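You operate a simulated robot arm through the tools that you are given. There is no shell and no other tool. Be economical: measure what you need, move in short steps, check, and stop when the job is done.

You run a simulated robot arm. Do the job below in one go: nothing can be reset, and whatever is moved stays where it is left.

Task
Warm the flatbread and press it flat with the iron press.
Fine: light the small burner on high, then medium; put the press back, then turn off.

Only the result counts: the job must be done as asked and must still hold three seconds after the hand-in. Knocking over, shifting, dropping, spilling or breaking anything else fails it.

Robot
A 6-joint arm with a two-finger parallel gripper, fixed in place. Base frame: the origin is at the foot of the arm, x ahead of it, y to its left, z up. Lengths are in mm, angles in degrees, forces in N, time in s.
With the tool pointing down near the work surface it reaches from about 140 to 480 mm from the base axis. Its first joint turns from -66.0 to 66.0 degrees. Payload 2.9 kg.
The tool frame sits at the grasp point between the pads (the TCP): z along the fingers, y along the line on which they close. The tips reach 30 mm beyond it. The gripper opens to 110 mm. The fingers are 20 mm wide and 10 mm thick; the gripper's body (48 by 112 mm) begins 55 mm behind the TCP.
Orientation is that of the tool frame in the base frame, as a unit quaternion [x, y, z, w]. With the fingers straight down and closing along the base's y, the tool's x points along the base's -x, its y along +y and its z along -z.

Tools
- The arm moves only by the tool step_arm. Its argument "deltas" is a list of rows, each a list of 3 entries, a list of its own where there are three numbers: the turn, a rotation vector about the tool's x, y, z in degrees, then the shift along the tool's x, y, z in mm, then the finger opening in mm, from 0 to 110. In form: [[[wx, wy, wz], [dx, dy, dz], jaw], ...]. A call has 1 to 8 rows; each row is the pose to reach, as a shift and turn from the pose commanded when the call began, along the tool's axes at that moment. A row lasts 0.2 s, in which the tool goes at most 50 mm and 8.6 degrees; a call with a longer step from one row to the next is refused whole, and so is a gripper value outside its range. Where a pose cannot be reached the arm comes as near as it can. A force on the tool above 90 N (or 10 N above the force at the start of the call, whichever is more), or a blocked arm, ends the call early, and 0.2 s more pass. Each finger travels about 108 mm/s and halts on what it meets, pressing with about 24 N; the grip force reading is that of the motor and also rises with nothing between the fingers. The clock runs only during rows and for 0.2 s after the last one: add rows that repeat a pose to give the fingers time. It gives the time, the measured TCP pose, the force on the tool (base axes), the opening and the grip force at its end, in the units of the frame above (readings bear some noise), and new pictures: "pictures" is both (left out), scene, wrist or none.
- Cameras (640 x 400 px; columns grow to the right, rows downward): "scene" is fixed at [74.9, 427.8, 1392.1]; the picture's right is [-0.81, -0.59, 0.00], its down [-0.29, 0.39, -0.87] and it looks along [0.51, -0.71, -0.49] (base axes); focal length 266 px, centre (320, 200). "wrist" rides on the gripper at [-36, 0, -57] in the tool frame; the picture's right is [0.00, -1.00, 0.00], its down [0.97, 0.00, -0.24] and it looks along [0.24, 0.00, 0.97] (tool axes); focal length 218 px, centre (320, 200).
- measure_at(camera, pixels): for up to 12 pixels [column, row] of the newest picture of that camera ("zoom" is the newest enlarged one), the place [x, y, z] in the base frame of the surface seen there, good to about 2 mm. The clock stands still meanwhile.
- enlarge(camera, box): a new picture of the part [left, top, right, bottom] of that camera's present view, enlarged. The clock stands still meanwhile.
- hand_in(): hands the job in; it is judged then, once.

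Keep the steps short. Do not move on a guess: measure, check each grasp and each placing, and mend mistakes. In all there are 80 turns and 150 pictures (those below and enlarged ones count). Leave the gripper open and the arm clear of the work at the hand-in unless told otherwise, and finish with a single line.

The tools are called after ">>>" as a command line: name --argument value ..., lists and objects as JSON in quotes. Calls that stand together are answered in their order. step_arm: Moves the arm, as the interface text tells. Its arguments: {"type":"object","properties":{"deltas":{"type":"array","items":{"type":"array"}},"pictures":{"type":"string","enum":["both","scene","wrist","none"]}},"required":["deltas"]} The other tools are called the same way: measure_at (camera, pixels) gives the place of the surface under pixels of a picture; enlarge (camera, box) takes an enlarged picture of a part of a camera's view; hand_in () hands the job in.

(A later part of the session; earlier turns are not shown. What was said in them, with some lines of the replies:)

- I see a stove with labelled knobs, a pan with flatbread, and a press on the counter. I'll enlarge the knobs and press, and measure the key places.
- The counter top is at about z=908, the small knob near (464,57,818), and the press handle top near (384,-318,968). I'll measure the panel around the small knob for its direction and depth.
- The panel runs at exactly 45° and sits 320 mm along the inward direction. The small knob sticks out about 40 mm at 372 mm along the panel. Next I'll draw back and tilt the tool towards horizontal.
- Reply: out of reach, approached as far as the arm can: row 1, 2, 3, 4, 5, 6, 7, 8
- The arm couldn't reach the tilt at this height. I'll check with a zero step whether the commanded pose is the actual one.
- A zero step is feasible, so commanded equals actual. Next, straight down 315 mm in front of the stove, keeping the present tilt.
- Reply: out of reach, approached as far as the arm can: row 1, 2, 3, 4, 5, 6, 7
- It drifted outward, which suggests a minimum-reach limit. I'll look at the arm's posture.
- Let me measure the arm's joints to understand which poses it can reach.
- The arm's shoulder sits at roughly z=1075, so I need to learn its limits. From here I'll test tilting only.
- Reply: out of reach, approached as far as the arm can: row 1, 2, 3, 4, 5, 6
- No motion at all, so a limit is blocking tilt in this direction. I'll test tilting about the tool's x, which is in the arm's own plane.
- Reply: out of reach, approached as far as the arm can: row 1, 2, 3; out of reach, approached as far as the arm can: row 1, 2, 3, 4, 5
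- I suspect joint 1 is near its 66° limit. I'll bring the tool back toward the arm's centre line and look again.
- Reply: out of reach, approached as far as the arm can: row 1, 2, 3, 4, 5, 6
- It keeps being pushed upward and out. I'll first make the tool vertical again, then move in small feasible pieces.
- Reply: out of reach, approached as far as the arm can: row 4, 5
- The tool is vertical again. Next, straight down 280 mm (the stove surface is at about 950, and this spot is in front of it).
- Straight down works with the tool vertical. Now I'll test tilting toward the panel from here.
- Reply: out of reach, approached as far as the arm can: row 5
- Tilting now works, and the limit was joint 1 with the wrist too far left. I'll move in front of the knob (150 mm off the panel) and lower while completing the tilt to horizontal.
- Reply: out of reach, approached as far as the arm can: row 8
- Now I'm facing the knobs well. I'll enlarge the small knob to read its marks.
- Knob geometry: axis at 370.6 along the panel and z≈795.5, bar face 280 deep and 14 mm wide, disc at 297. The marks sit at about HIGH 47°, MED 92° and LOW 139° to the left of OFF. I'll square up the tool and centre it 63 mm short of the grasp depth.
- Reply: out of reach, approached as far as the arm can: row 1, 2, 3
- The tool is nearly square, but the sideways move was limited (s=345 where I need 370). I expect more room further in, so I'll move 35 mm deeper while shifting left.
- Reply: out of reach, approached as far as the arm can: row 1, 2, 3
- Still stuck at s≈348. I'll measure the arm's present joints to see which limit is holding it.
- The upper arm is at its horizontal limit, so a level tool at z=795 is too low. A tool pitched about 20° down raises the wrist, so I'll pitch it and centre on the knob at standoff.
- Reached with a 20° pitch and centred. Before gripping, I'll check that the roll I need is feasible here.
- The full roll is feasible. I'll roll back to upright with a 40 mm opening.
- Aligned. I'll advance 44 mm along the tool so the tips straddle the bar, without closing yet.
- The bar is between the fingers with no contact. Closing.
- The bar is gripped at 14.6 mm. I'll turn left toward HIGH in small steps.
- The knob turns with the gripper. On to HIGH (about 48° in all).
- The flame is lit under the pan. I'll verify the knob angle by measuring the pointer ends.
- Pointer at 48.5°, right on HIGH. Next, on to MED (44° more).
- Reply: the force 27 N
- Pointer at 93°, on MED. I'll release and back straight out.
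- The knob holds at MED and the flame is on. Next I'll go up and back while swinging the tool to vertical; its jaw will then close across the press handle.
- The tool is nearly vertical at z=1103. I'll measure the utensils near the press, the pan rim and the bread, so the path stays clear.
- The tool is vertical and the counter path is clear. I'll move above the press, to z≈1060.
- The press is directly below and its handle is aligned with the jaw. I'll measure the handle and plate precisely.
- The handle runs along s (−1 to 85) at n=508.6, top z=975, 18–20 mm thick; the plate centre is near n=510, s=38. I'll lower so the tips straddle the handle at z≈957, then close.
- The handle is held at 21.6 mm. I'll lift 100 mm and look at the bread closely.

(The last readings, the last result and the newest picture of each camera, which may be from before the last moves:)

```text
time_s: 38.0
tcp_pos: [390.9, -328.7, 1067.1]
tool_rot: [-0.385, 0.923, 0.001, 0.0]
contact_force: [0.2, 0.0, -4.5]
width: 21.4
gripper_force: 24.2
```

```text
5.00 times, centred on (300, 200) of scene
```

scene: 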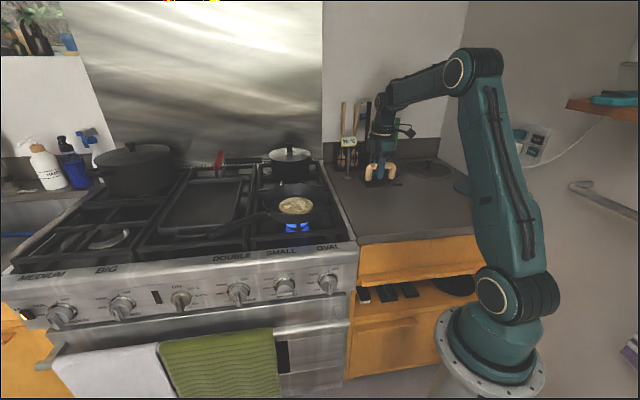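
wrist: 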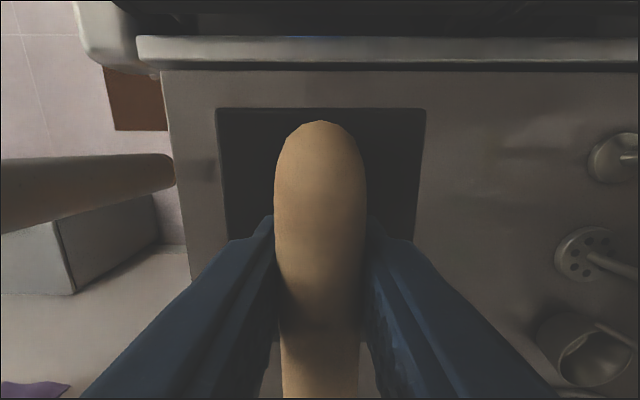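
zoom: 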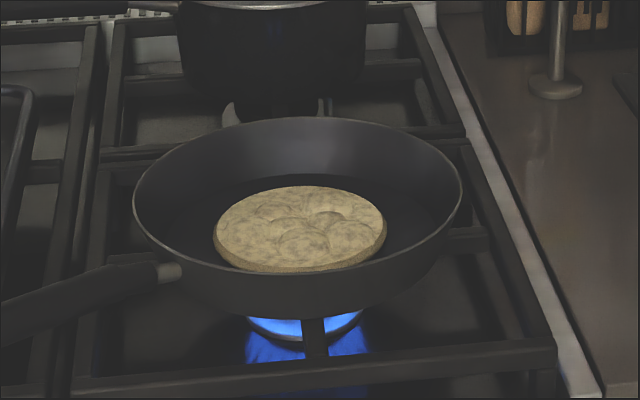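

>>> measure_at --camera "zoom" --pixels '[[217, 230], [384, 228], [310, 190], [300, 265], [300, 228], [400, 228], [300, 180], [180, 225], [462, 185], [134, 205], [310, 118], [290, 290]]'

```text
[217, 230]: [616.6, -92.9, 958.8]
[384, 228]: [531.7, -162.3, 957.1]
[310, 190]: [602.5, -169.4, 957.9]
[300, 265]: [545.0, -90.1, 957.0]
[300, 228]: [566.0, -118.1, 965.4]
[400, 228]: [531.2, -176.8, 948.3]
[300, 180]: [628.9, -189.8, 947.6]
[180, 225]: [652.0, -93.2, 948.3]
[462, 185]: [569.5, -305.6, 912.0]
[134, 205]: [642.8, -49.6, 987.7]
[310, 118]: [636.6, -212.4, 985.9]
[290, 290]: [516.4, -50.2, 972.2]
```

Bread centre is about (574,−128), 105 mm across, top z≈965, with the pan floor at 948 and rim at about 988. The plate bottom is at about 1018, so it clears the rim. I'll slide along s to above the bread.

>>> step_arm --deltas '[[[0, 0, 0], [-35, 1, 0], 5], [[0, 0, 0], [-75, 3, 0], 5], [[0, 0, 0], [-115, 4, 0], 5], [[0, 0, 0], [-155, 6, 0], 5], [[0, 0, 0], [-195, 7, 0], 5], [[0, 0, 0], [-235, 9, 0], 5], [[0, 0, 0], [-265, 10, 0], 5], [[0, 0, 0], [-278, 10.3, 0], 5]]' --pictures "both"

```text
time_s: 39.8
tcp_pos: [578.6, -126.5, 1068.4]
tool_rot: [-0.386, 0.923, 0.001, 0.001]
contact_force: [0.9, 0.1, -5.8]
width: 21.6
gripper_force: 24.5
```

scene: 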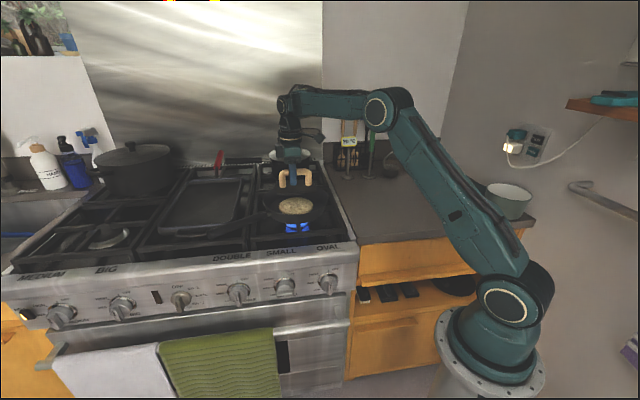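
wrist: 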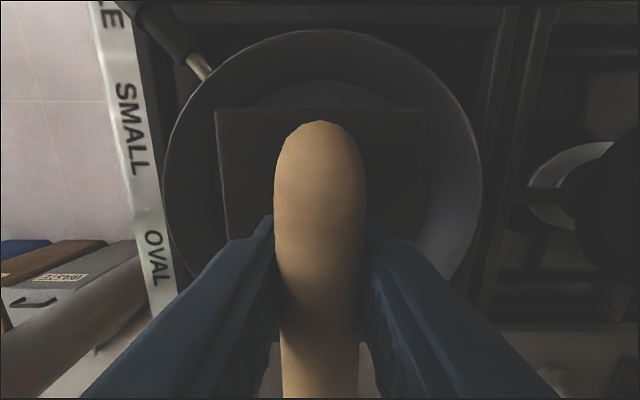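

Centred above the bread. I'll lower to just above it (plate bottom near 969).

>>> step_arm --deltas '[[[0, 0, 0], [-2, 1.5, 20], 5], [[0, 0, 0], [-2, 1.5, 38], 5], [[0, 0, 0], [-2, 1.5, 49], 5]]' --pictures "scene"

>>> enlarge --camera "scene" --box '[250, 160, 350, 240]'

```text
time_s: 40.6
tcp_pos: [579.0, -122.3, 1020.0]
tool_rot: [-0.385, 0.923, 0.001, 0.001]
contact_force: [0.6, -0.4, -4.5]
width: 21.5
gripper_force: 24.2
```

scene: 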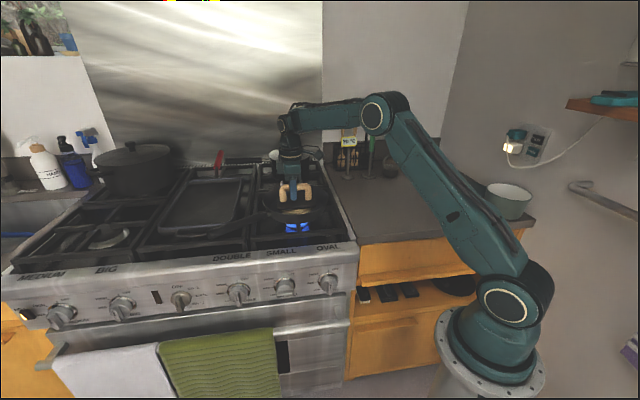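

```text
5.00 times, centred on (300, 200) of scene
```

zoom: 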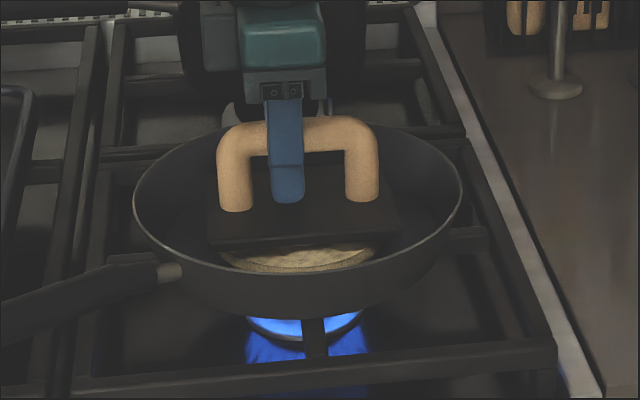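

The plate is just above the bread and centred. I'll press down gently, watching force.

>>> step_arm --deltas '[[[0, 0, 0], [0, 0, 3], 5], [[0, 0, 0], [0, 0, 5], 5], [[0, 0, 0], [0, 0, 7], 5], [[0, 0, 0], [0, 0, 8], 5]]' --pictures "none"

```text
time_s: 41.6
tcp_pos: [578.3, -124.3, 1011.2]
tool_rot: [-0.385, 0.923, 0.001, 0.001]
contact_force: [0.2, 0.0, -4.6]
width: 21.7
gripper_force: 23.6
```

>>> step_arm --deltas '[[[0, 0, 0], [0, 0, 2], 5], [[0, 0, 0], [0, 0, 4], 5], [[0, 0, 0], [0, 0, 6], 5]]' --pictures "none"

```text
time_s: 42.4
tcp_pos: [578.8, -123.6, 1006.6]
tool_rot: [-0.385, 0.923, 0.001, 0.002]
contact_force: [-0.5, 0.2, -1.5]
width: 21.5
gripper_force: 23.8
```

Contact is beginning at TCP z≈1007. I'll press further in 2 mm steps.

>>> step_arm --deltas '[[[0, 0, 0], [0, 0, 2], 5], [[0, 0, 0], [0, 0, 4], 5], [[0, 0, 0], [0, 0, 4], 5]]' --pictures "scene"

>>> enlarge --camera "scene" --box '[250, 160, 350, 240]'

```text
time_s: 43.2
tcp_pos: [578.6, -123.3, 1004.1]
tool_rot: [-0.385, 0.923, -0.001, 0.003]
contact_force: [-1.8, -0.7, 20.6]
width: 21.6
gripper_force: 24.1
```

scene: 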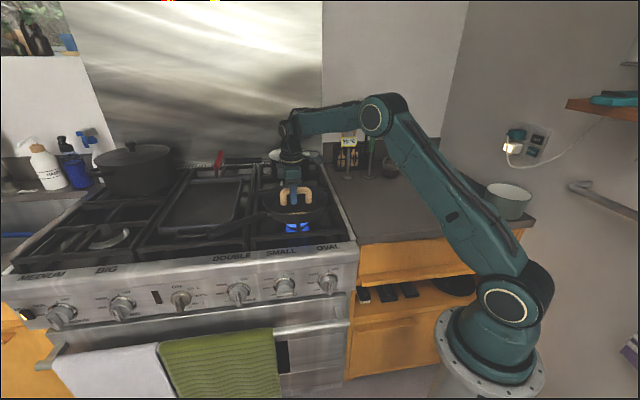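

```text
5.00 times, centred on (300, 200) of scene
```

zoom: 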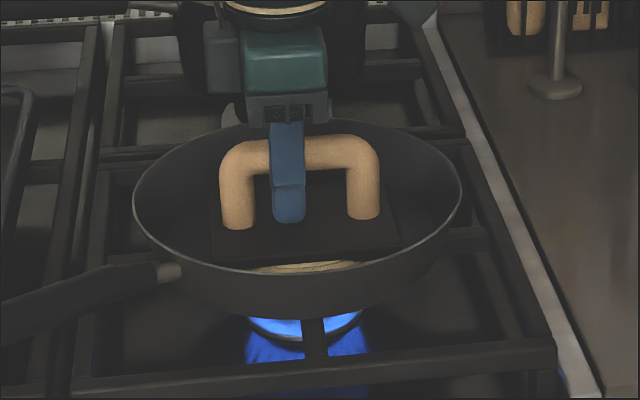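

About 25 N and holding. I'll press a little harder and hold.

>>> step_arm --deltas '[[[0, 0, 0], [0, 0, 2], 5], [[0, 0, 0], [0, 0, 4], 5], [[0, 0, 0], [0, 0, 4], 5], [[0, 0, 0], [0, 0, 4], 5]]' --pictures "none"

```text
time_s: 44.2
tcp_pos: [578.1, -121.7, 999.4]
tool_rot: [-0.385, 0.923, 0.001, 0.001]
contact_force: [3.5, 0.4, 20.6]
width: 21.5
gripper_force: 24.1
```

Force steady at about 25 N while going 4.7 mm lower: either flattening or slipping on the handle. Checking.

>>> enlarge --camera "scene" --box '[250, 160, 350, 240]'

>>> measure_at --camera "zoom" --pixels '[[240, 150], [360, 148], [270, 245], [350, 243], [330, 220], [320, 265], [237, 238]]'

```text
5.00 times, centred on (300, 200) of scene
```

zoom: 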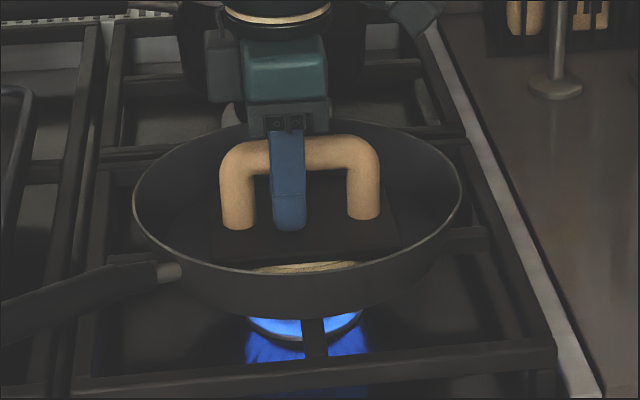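

```text
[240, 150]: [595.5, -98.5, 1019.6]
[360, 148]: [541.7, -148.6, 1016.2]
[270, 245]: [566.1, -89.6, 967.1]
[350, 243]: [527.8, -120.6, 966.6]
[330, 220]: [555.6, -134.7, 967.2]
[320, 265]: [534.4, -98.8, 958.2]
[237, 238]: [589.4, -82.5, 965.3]
```

The fingers slid about 5 mm down the handle (plate top at 967, tips at 969). I'll go on so the fingertips push straight on the plate.

>>> step_arm --deltas '[[[0, 0, 0], [0, 0, 1.5], 5], [[0, 0, 0], [0, 0, 3], 5], [[0, 0, 0], [0, 0, 4.5], 5], [[0, 0, 0], [0, 0, 6], 5]]' --pictures "none"

```text
time_s: 45.2
tcp_pos: [579.6, -123.1, 998.2]
tool_rot: [-0.384, 0.923, -0.001, 0.003]
contact_force: [-10.8, 1.6, 42.7]
width: 21.8
gripper_force: 24.0
```

About 47 N directly now. A bit more, then hold.

>>> step_arm --deltas '[[[0, 0, 0], [0, 0, 1], 5], [[0, 0, 0], [0, 0, 2], 5], [[0, 0, 0], [0, 0, 2], 5], [[0, 0, 0], [0, 0, 2], 5], [[0, 0, 0], [0, 0, 2], 5], [[0, 0, 0], [0, 0, 2], 5], [[0, 0, 0], [0, 0, 2], 5], [[0, 0, 0], [0, 0, 2], 5]]' --pictures "scene"

>>> enlarge --camera "scene" --box '[250, 160, 350, 240]'

>>> measure_at --camera "zoom" --pixels '[[240, 150], [360, 148], [270, 245], [350, 243], [330, 220], [320, 265], [237, 238]]'

```text
time_s: 47.0
tcp_pos: [579.9, -123.4, 997.3]
tool_rot: [-0.385, 0.923, -0.004, 0.007]
contact_force: [-3.6, -2.7, 48.0]
width: 21.5
gripper_force: 24.2
```

scene: 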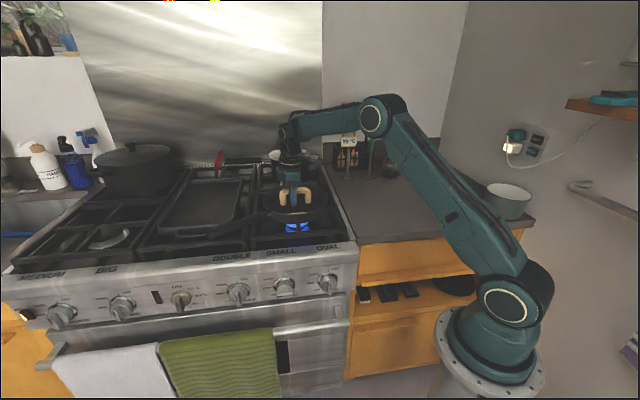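

```text
5.00 times, centred on (300, 200) of scene
```

zoom: 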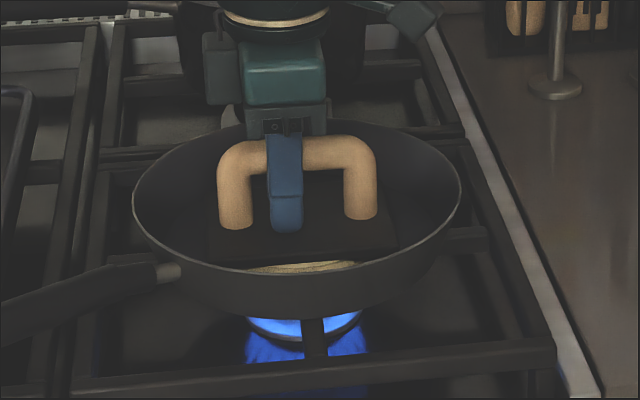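

```text
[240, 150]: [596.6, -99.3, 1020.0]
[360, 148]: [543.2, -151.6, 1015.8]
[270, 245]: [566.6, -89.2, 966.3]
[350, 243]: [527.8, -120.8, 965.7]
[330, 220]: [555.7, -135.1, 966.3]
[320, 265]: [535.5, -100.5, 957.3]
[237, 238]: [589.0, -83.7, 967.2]
```

The press is at a firm 50 N with the plate top at 966. The gauge on the counter may show the temperature, so I'll enlarge it.

>>> enlarge --camera "scene" --box '[330, 125, 370, 150]'

```text
16.00 times, centred on (350, 138) of scene
```

zoom: 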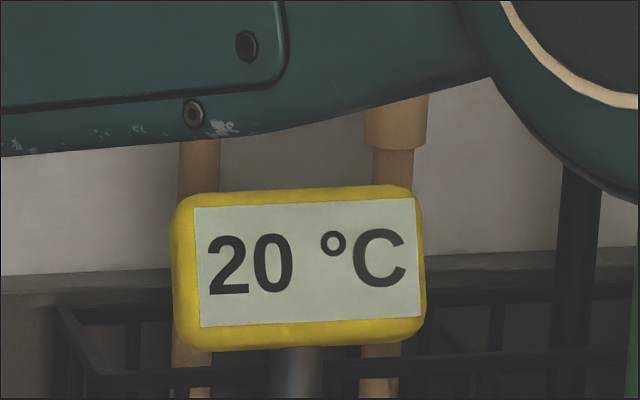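

The gauge isn't in the bread and stays at 20 °C. I'll press slightly harder and hold a while more for warming.

>>> step_arm --deltas '[[[0, 0, 0], [0, 0, 1.5], 5], [[0, 0, 0], [0, 0, 3], 5], [[0, 0, 0], [0, 0, 3], 5], [[0, 0, 0], [0, 0, 3], 5], [[0, 0, 0], [0, 0, 3], 5], [[0, 0, 0], [0, 0, 3], 5], [[0, 0, 0], [0, 0, 3], 5], [[0, 0, 0], [0, 0, 3], 5]]' --pictures "none"

>>> step_arm --deltas '[[[0, 0, 0], [0, 0, 0], 5], [[0, 0, 0], [0, 0, 0], 5], [[0, 0, 0], [0, 0, 0], 5], [[0, 0, 0], [0, 0, 0], 5], [[0, 0, 0], [0, 0, 0], 5], [[0, 0, 0], [0, 0, 0], 5], [[0, 0, 0], [0, 0, 0], 5], [[0, 0, 0], [0, 0, 0], 5]]' --pictures "none"

```text
time_s: 48.8
tcp_pos: [581.5, -123.6, 997.0]
tool_rot: [-0.385, 0.923, -0.006, 0.01]
contact_force: [-2.1, 2.2, 59.4]
width: 21.6
gripper_force: 24.1
```

```text
time_s: 50.6
tcp_pos: [581.2, -123.5, 997.7]
tool_rot: [-0.385, 0.923, -0.006, 0.009]
contact_force: [0.4, 0.0, 57.3]
width: 21.9
gripper_force: 24.2
```

About 60 N was held for several seconds. I'll lift the press to inspect the bread.

>>> step_arm --deltas '[[[0, 0, 0], [0, 0, -8], 5], [[0, 0, 0], [0, 0, -16], 5], [[0, 0, 0], [0, 0, -40], 5], [[0, 0, 0], [0, 0, -75], 5], [[0, 0, 0], [0, 0, -95], 5]]' --pictures "scene"

>>> enlarge --camera "scene" --box '[250, 160, 350, 240]'

>>> measure_at --camera "zoom" --pixels '[[217, 235], [384, 232], [310, 200], [300, 265], [300, 235], [340, 235], [260, 235], [300, 215], [240, 150], [360, 150]]'

```text
time_s: 51.8
tcp_pos: [578.9, -122.9, 1080.3]
tool_rot: [-0.385, 0.923, 0.001, 0.001]
contact_force: [-0.4, -0.6, -4.5]
width: 21.6
gripper_force: 24.4
```

scene: 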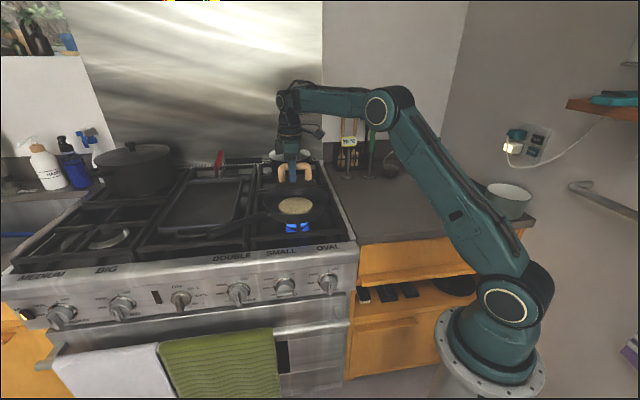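

```text
5.00 times, centred on (300, 200) of scene
```

zoom: 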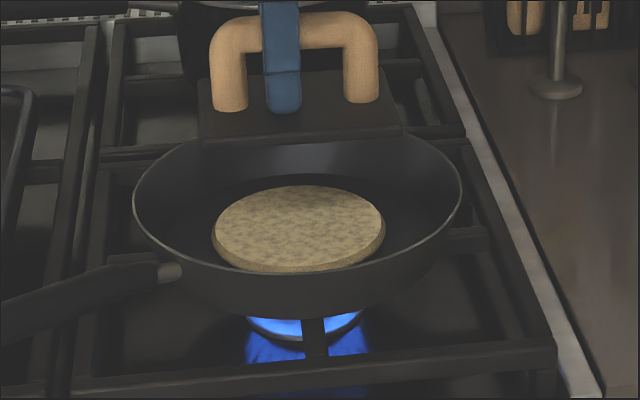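

```text
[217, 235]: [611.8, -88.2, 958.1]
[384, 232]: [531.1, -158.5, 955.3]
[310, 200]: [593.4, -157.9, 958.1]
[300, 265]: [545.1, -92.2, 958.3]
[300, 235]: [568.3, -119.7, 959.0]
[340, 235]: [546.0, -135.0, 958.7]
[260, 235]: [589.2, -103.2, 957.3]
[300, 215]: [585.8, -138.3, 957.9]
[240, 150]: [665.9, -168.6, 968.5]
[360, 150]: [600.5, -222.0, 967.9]
```

The bread is now flat and smooth at z≈958, with the dimples gone. I'll carry the press back to above its original place.

>>> step_arm --deltas '[[[0, 0, 0], [15, 0, 0], 5], [[0, 0, 0], [50, -2, 0], 5], [[0, 0, 0], [90, -3, 0], 5], [[0, 0, 0], [130, -5, 0], 5], [[0, 0, 0], [170, -6, 0], 5], [[0, 0, 0], [210, -8, 0], 5], [[0, 0, 0], [250, -9, 0], 5], [[0, 0, 0], [278, -10.2, 0], 5]]' --pictures "none"

>>> step_arm --deltas '[[[0, 0, 0], [0, 0, 40], 5], [[0, 0, 0], [0, 0, 80], 5], [[0, 0, 0], [0, 0, 110], 5], [[0, 0, 0], [0, 0, 120], 5]]' --pictures "both"

```text
time_s: 53.6
tcp_pos: [390.4, -327.9, 1081.3]
tool_rot: [-0.385, 0.923, 0.001, 0.001]
contact_force: [-0.1, -0.5, -6.4]
width: 21.5
gripper_force: 23.6
```

```text
time_s: 54.6
tcp_pos: [390.1, -328.0, 958.6]
tool_rot: [-0.385, 0.923, 0.001, 0.0]
contact_force: [0.1, 0.3, -4.5]
width: 21.2
gripper_force: 23.6
```

scene: 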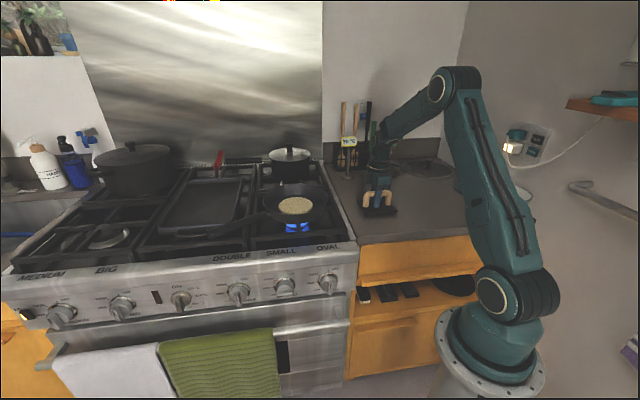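
wrist: 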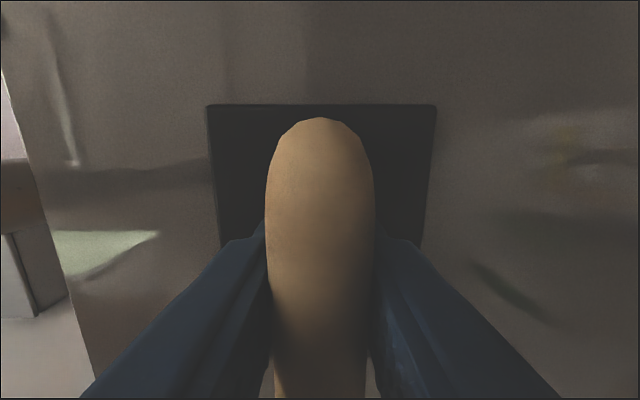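

Now about 9 mm above the counter. I'll lower in small steps until it touches.

>>> step_arm --deltas '[[[0, 0, 0], [0, 0, 4], 5], [[0, 0, 0], [0, 0, 7], 5], [[0, 0, 0], [0, 0, 9], 5], [[0, 0, 0], [0, 0, 10], 5]]' --pictures "none"

```text
time_s: 55.6
tcp_pos: [390.1, -328.0, 949.4]
tool_rot: [-0.385, 0.923, 0.001, 0.002]
contact_force: [0.0, -0.5, -4.9]
width: 21.7
gripper_force: 24.3
```

>>> step_arm --deltas '[[[0, 0, 0], [0, 0, 1], 5], [[0, 0, 0], [0, 0, 2], 5], [[0, 0, 0], [0, 0, 2.5], 5]]' --pictures "none"

```text
time_s: 56.4
tcp_pos: [389.9, -327.4, 949.7]
tool_rot: [-0.385, 0.923, 0.001, 0.002]
contact_force: [-2.4, 3.1, 5.9]
width: 21.4
gripper_force: 24.2
```

It's touching down (weight is carried). I'll release and rise.

>>> step_arm --deltas '[[[0, 0, 0], [0, 0, 0], 22], [[0, 0, 0], [0, 0, 0], 35], [[0, 0, 0], [0, 0, 0], 60], [[0, 0, 0], [0, 0, -30], 60], [[0, 0, 0], [0, 0, -70], 60], [[0, 0, 0], [0, 0, -110], 60]]' --pictures "both"

>>> measure_at --camera "wrist" --pixels '[[284, 131], [382, 131], [288, 252], [335, 200], [335, 150], [335, 255]]'

```text
time_s: 57.8
tcp_pos: [388.4, -328.1, 1057.8]
tool_rot: [-0.385, 0.923, 0.001, 0.0]
contact_force: [-0.8, 0.7, 0.2]
width: 59.8
gripper_force: 0.0
```

scene: 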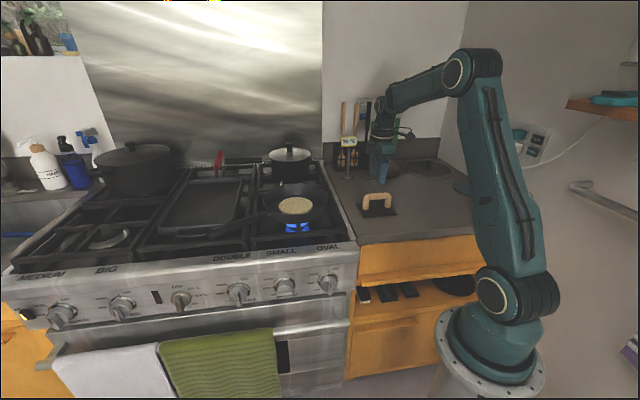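
wrist: 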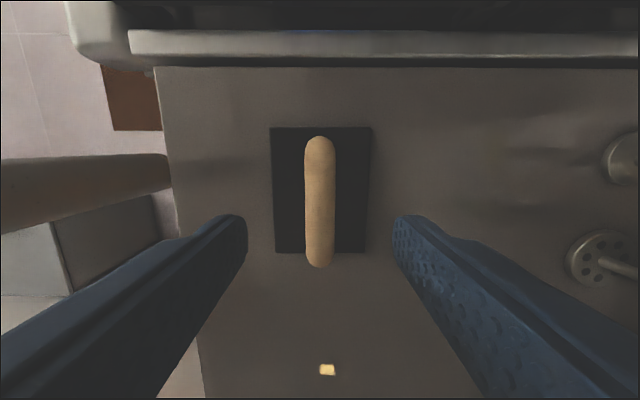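

```text
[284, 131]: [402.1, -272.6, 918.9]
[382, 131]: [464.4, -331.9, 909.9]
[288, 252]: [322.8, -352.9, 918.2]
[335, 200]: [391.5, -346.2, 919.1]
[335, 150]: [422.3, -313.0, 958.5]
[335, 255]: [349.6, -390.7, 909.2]
```

The press sits back in its spot, within about 2 mm. Going back to the knob by the reverse path to turn it off.

>>> step_arm --deltas '[[[0, 0, 0], [0, 0, -35], 60], [[0, 0, 0], [-20, 25, -55], 60], [[0, 0, 0], [-46, 52, -75], 60], [[0, 0, 0], [-73, 82, -90], 60], [[0, 0, 0], [-100, 112, -98], 60], [[0, 0, 0], [-127, 142, -98], 60], [[0, 0, 0], [-152.6, 172.7, -98], 60]]' --pictures "none"

```text
time_s: 59.4
tcp_pos: [374.3, -95.1, 1156.0]
tool_rot: [-0.384, 0.923, 0.001, 0.002]
contact_force: [0.2, -0.2, 0.3]
width: 59.8
gripper_force: 0.0
```

>>> step_arm --deltas '[[[0, 0, 0], [-25, 22, 3], 60], [[0, 0, 0], [-50, 44, 8], 60], [[0, 0, 0], [-75, 67, 16], 60], [[0, 0, 0], [-100, 90, 25], 60], [[4, 0, 0], [-125, 112, 35], 60], [[8, 0, 0], [-150, 135, 45], 60], [[12, 0, 0], [-172.4, 155.6, 53], 60]]' --pictures "none"

```text
time_s: 61.0
tcp_pos: [385.8, 137.4, 1105.6]
tool_rot: [-0.383, 0.918, -0.096, 0.042]
contact_force: [0.6, 0.6, 0.5]
width: 59.6
gripper_force: 0.0
```

>>> step_arm --deltas '[[[2, 0, 0], [0, 3.7, 35], 60], [[10, 0, 0], [0, 7.5, 70], 60], [[18, 0, 0], [0, 11, 105], 60], [[26, 0, 0], [0.5, 15, 140], 50], [[34, 0, 0], [0.5, 18.6, 175], 45], [[42, 0, 0], [0.6, 22, 210], 40], [[50, 0, 0], [0.7, 26, 245], 34], [[58, 0, 0], [0.8, 29.8, 280.5], 34]]' --pictures "wrist"

```text
time_s: 62.8
tcp_pos: [406.2, 112.0, 824.3]
tool_rot: [-0.315, 0.756, -0.53, 0.222]
contact_force: [0.9, -0.5, -0.1]
width: 34.2
gripper_force: 0.0
```

wrist: 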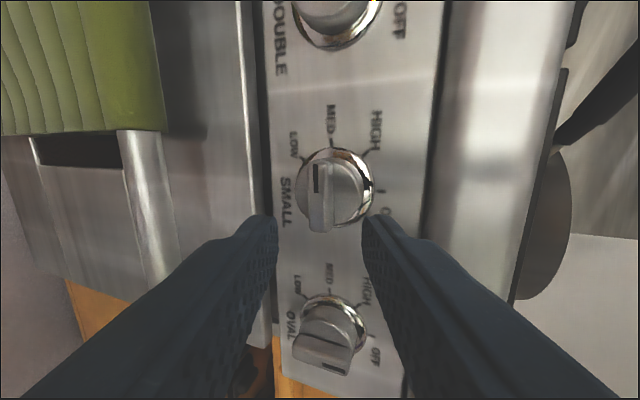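

Close to the former exit pose. I'll move in to the former grip pose with the fingers above and below the bar.

>>> step_arm --deltas '[[[0, 0, -2], [-4.3, 0.5, 15], 34], [[0, 0, -2], [-4.3, 0.5, 35], 34], [[0, 0, -2], [-4.3, 0.5, 50], 34], [[0, 0, -2], [-4.3, 0.5, 56.7], 34]]' --pictures "wrist"

```text
time_s: 63.8
tcp_pos: [446.8, 79.2, 804.3]
tool_rot: [-0.329, 0.75, -0.533, 0.213]
contact_force: [-21.3, 14.3, 8.7]
width: 33.6
gripper_force: 0.0
```

wrist: 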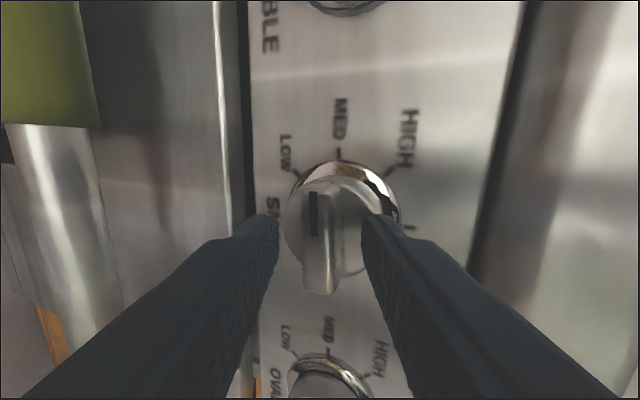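

The upper tip touches the knob disc lightly (27 N). I'll back off 4 mm and close on the bar.

>>> step_arm --deltas '[[[0, 0, 0], [0, 0, -4], 34], [[0, 0, 0], [0, 0, -4], 24], [[0, 0, 0], [0, 0, -4], 10], [[0, 0, 0], [0, 0, -4], 10], [[0, 0, 0], [0, 0, -4], 10]]' --pictures "wrist"

```text
time_s: 65.0
tcp_pos: [443.9, 81.3, 805.1]
tool_rot: [-0.327, 0.752, -0.532, 0.212]
contact_force: [5.9, -3.6, -7.6]
width: 16.2
gripper_force: 45.0
```

wrist: 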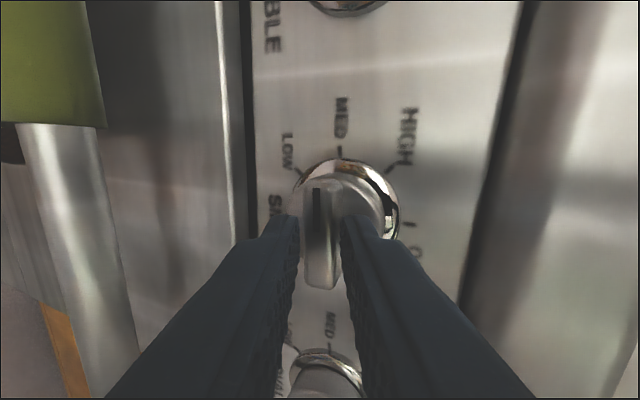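

Gripped. I'll turn right, back toward OFF (68° first, then the rest).

>>> step_arm --deltas '[[[0, 0, 8.5], [0, 0, 0], 10], [[0, 0, 17], [0, 0, 0], 10], [[0, 0, 25.5], [0, 0, 0], 10], [[0, 0, 34], [0, 0, 0], 10], [[0, 0, 42.5], [0, 0, 0], 10], [[0, 0, 51], [0, 0, 0], 10], [[0, 0, 59.5], [0, 0, 0], 10], [[0, 0, 68], [0, 0, 0], 10]]' --pictures "wrist"

```text
time_s: 66.8
tcp_pos: [443.5, 81.2, 807.2]
tool_rot: [0.149, 0.805, -0.323, 0.475]
contact_force: [-12.9, -0.9, 13.6]
width: 15.8
gripper_force: 45.4
```

wrist: 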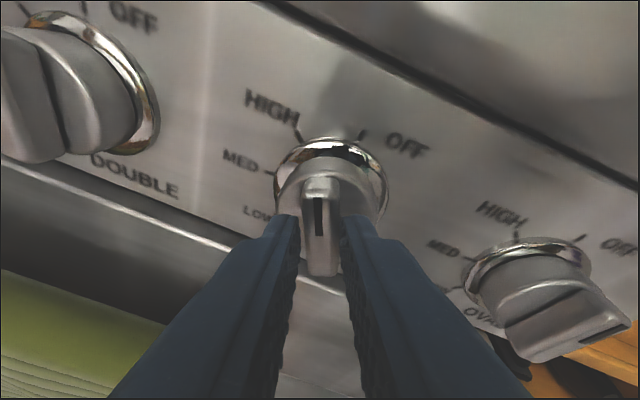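

The pointer is between HIGH and OFF, with about 24° left.

>>> step_arm --deltas '[[[0, 0, 8], [0, 0, 0], 10], [[0, 0, 16], [0, 0, 0], 10], [[0, 0, 24.5], [0, 0, 0], 10], [[0, 0, 24.5], [0, 0, 0], 10]]' --pictures "both"

>>> enlarge --camera "wrist" --box '[220, 110, 420, 310]'

>>> measure_at --camera "zoom" --pixels '[[318, 190], [318, 250], [318, 300], [318, 330]]'

```text
time_s: 67.8
tcp_pos: [443.0, 80.5, 805.8]
tool_rot: [0.317, 0.755, -0.217, 0.531]
contact_force: [-16.7, -12.1, 13.8]
width: 14.8
gripper_force: 45.5
```

scene: 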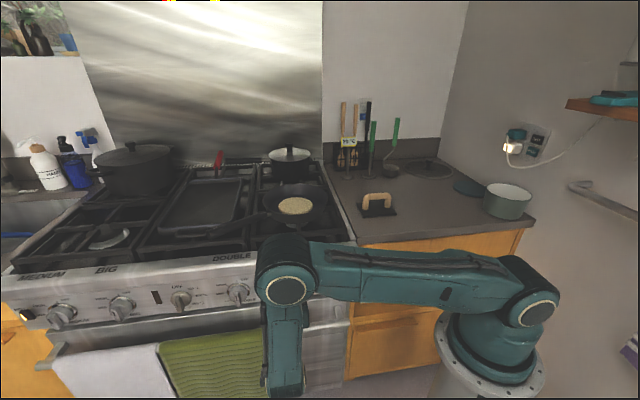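
wrist: 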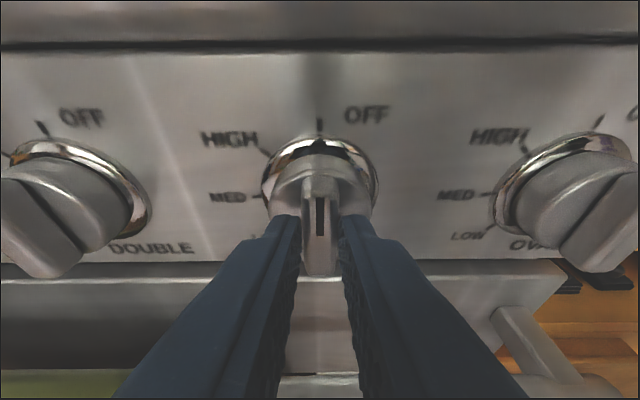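

```text
2.00 times, centred on (320, 210) of wrist
```

zoom: 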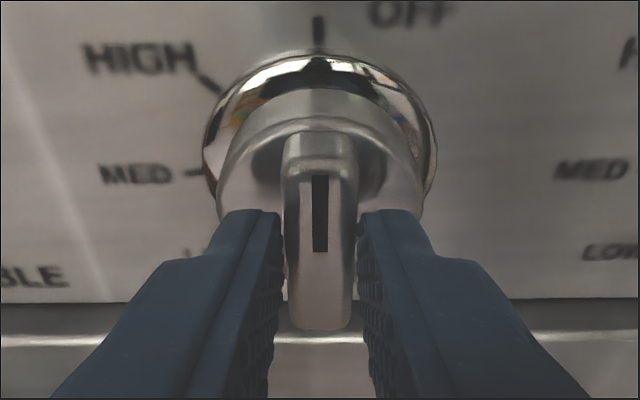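

```text
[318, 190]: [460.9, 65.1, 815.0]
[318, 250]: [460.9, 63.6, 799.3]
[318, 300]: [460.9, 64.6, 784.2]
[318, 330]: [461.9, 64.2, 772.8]
```

The flame is out and the pointer is exactly at OFF. I'll release and back out.

>>> step_arm --deltas '[[[0, 0, 0], [0, 0, 0], 20], [[0, 0, 0], [0, 0, 0], 40], [[0, 0, 0], [0, 0, -25], 40], [[0, 0, 0], [0, 0, -50], 60], [[0, 0, 0], [0, 0, -60], 60]]' --pictures "both"

>>> enlarge --camera "scene" --box '[0, 280, 120, 350]'

>>> enlarge --camera "scene" --box '[240, 140, 420, 250]'

```text
time_s: 69.0
tcp_pos: [403.3, 121.8, 825.6]
tool_rot: [0.316, 0.756, -0.216, 0.531]
contact_force: [1.2, -0.4, -0.2]
width: 60.1
gripper_force: 0.1
```

scene: 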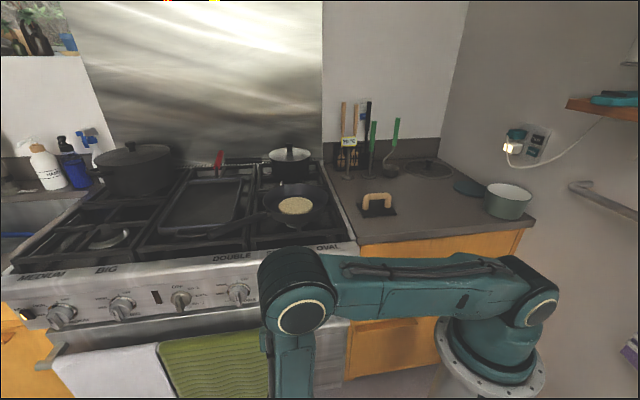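
wrist: 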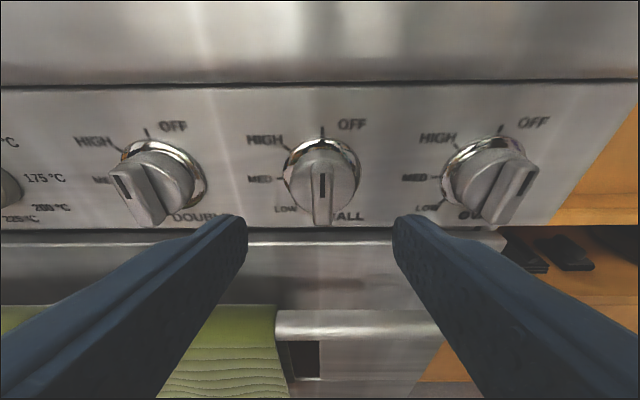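

```text
5.33 times, centred on (60, 315) of scene
```

zoom: 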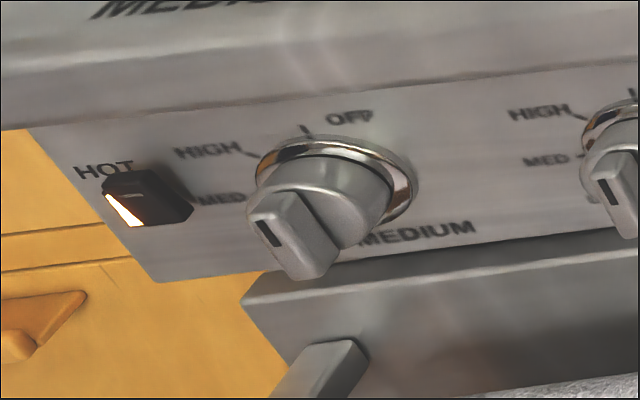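

```text
3.56 times, centred on (330, 195) of scene
```

zoom: 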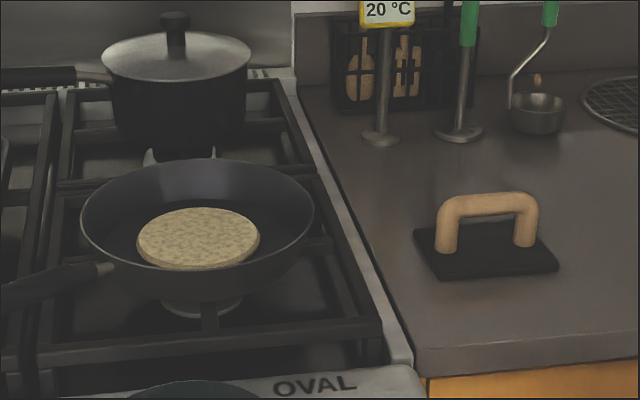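

Everything checks out: the flame is off, the bread is flat, the press is back and the HOT lamp is lit. I'll draw the arm up and away with the gripper open.

>>> step_arm --deltas '[[[0, 0, 0], [-30, 0, -15], 80], [[0, 4, 0], [-65, 0, -30], 110], [[0, 8, 0], [-100, 0, -45], 110], [[0, 12, 0], [-141, 0, -55], 110]]' --pictures "both"

```text
time_s: 70.0
tcp_pos: [400.0, 122.8, 977.1]
tool_rot: [0.335, 0.808, -0.18, 0.449]
contact_force: [0.5, 0.3, -1.5]
width: 110.1
gripper_force: 0.0
```

scene: 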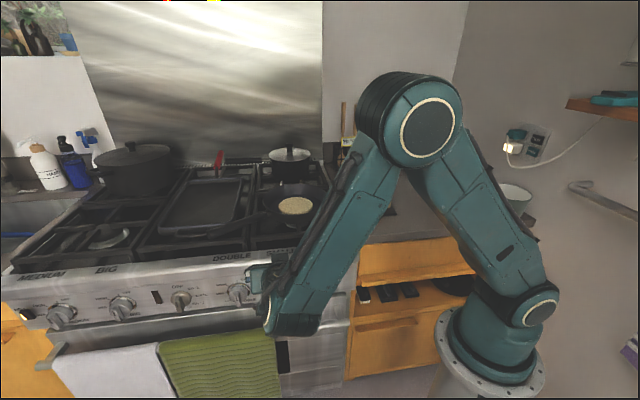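
wrist: 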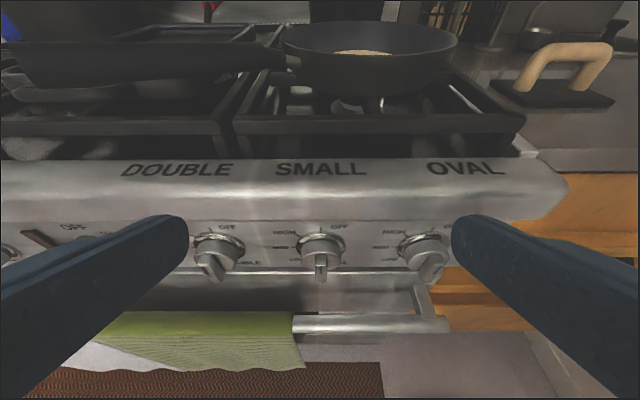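

The arm is clear and the gripper is open. The small knob is at OFF and the press is in its place, so I'm handing in.

>>> hand_in

```text
The job is handed in.
```

The flatbread was heated on the small burner (lit on high, then set to medium) and pressed flat, the press was put back to within about 2 mm of its spot, and the burner was then turned off; the flatbread's own temperature was not measured.
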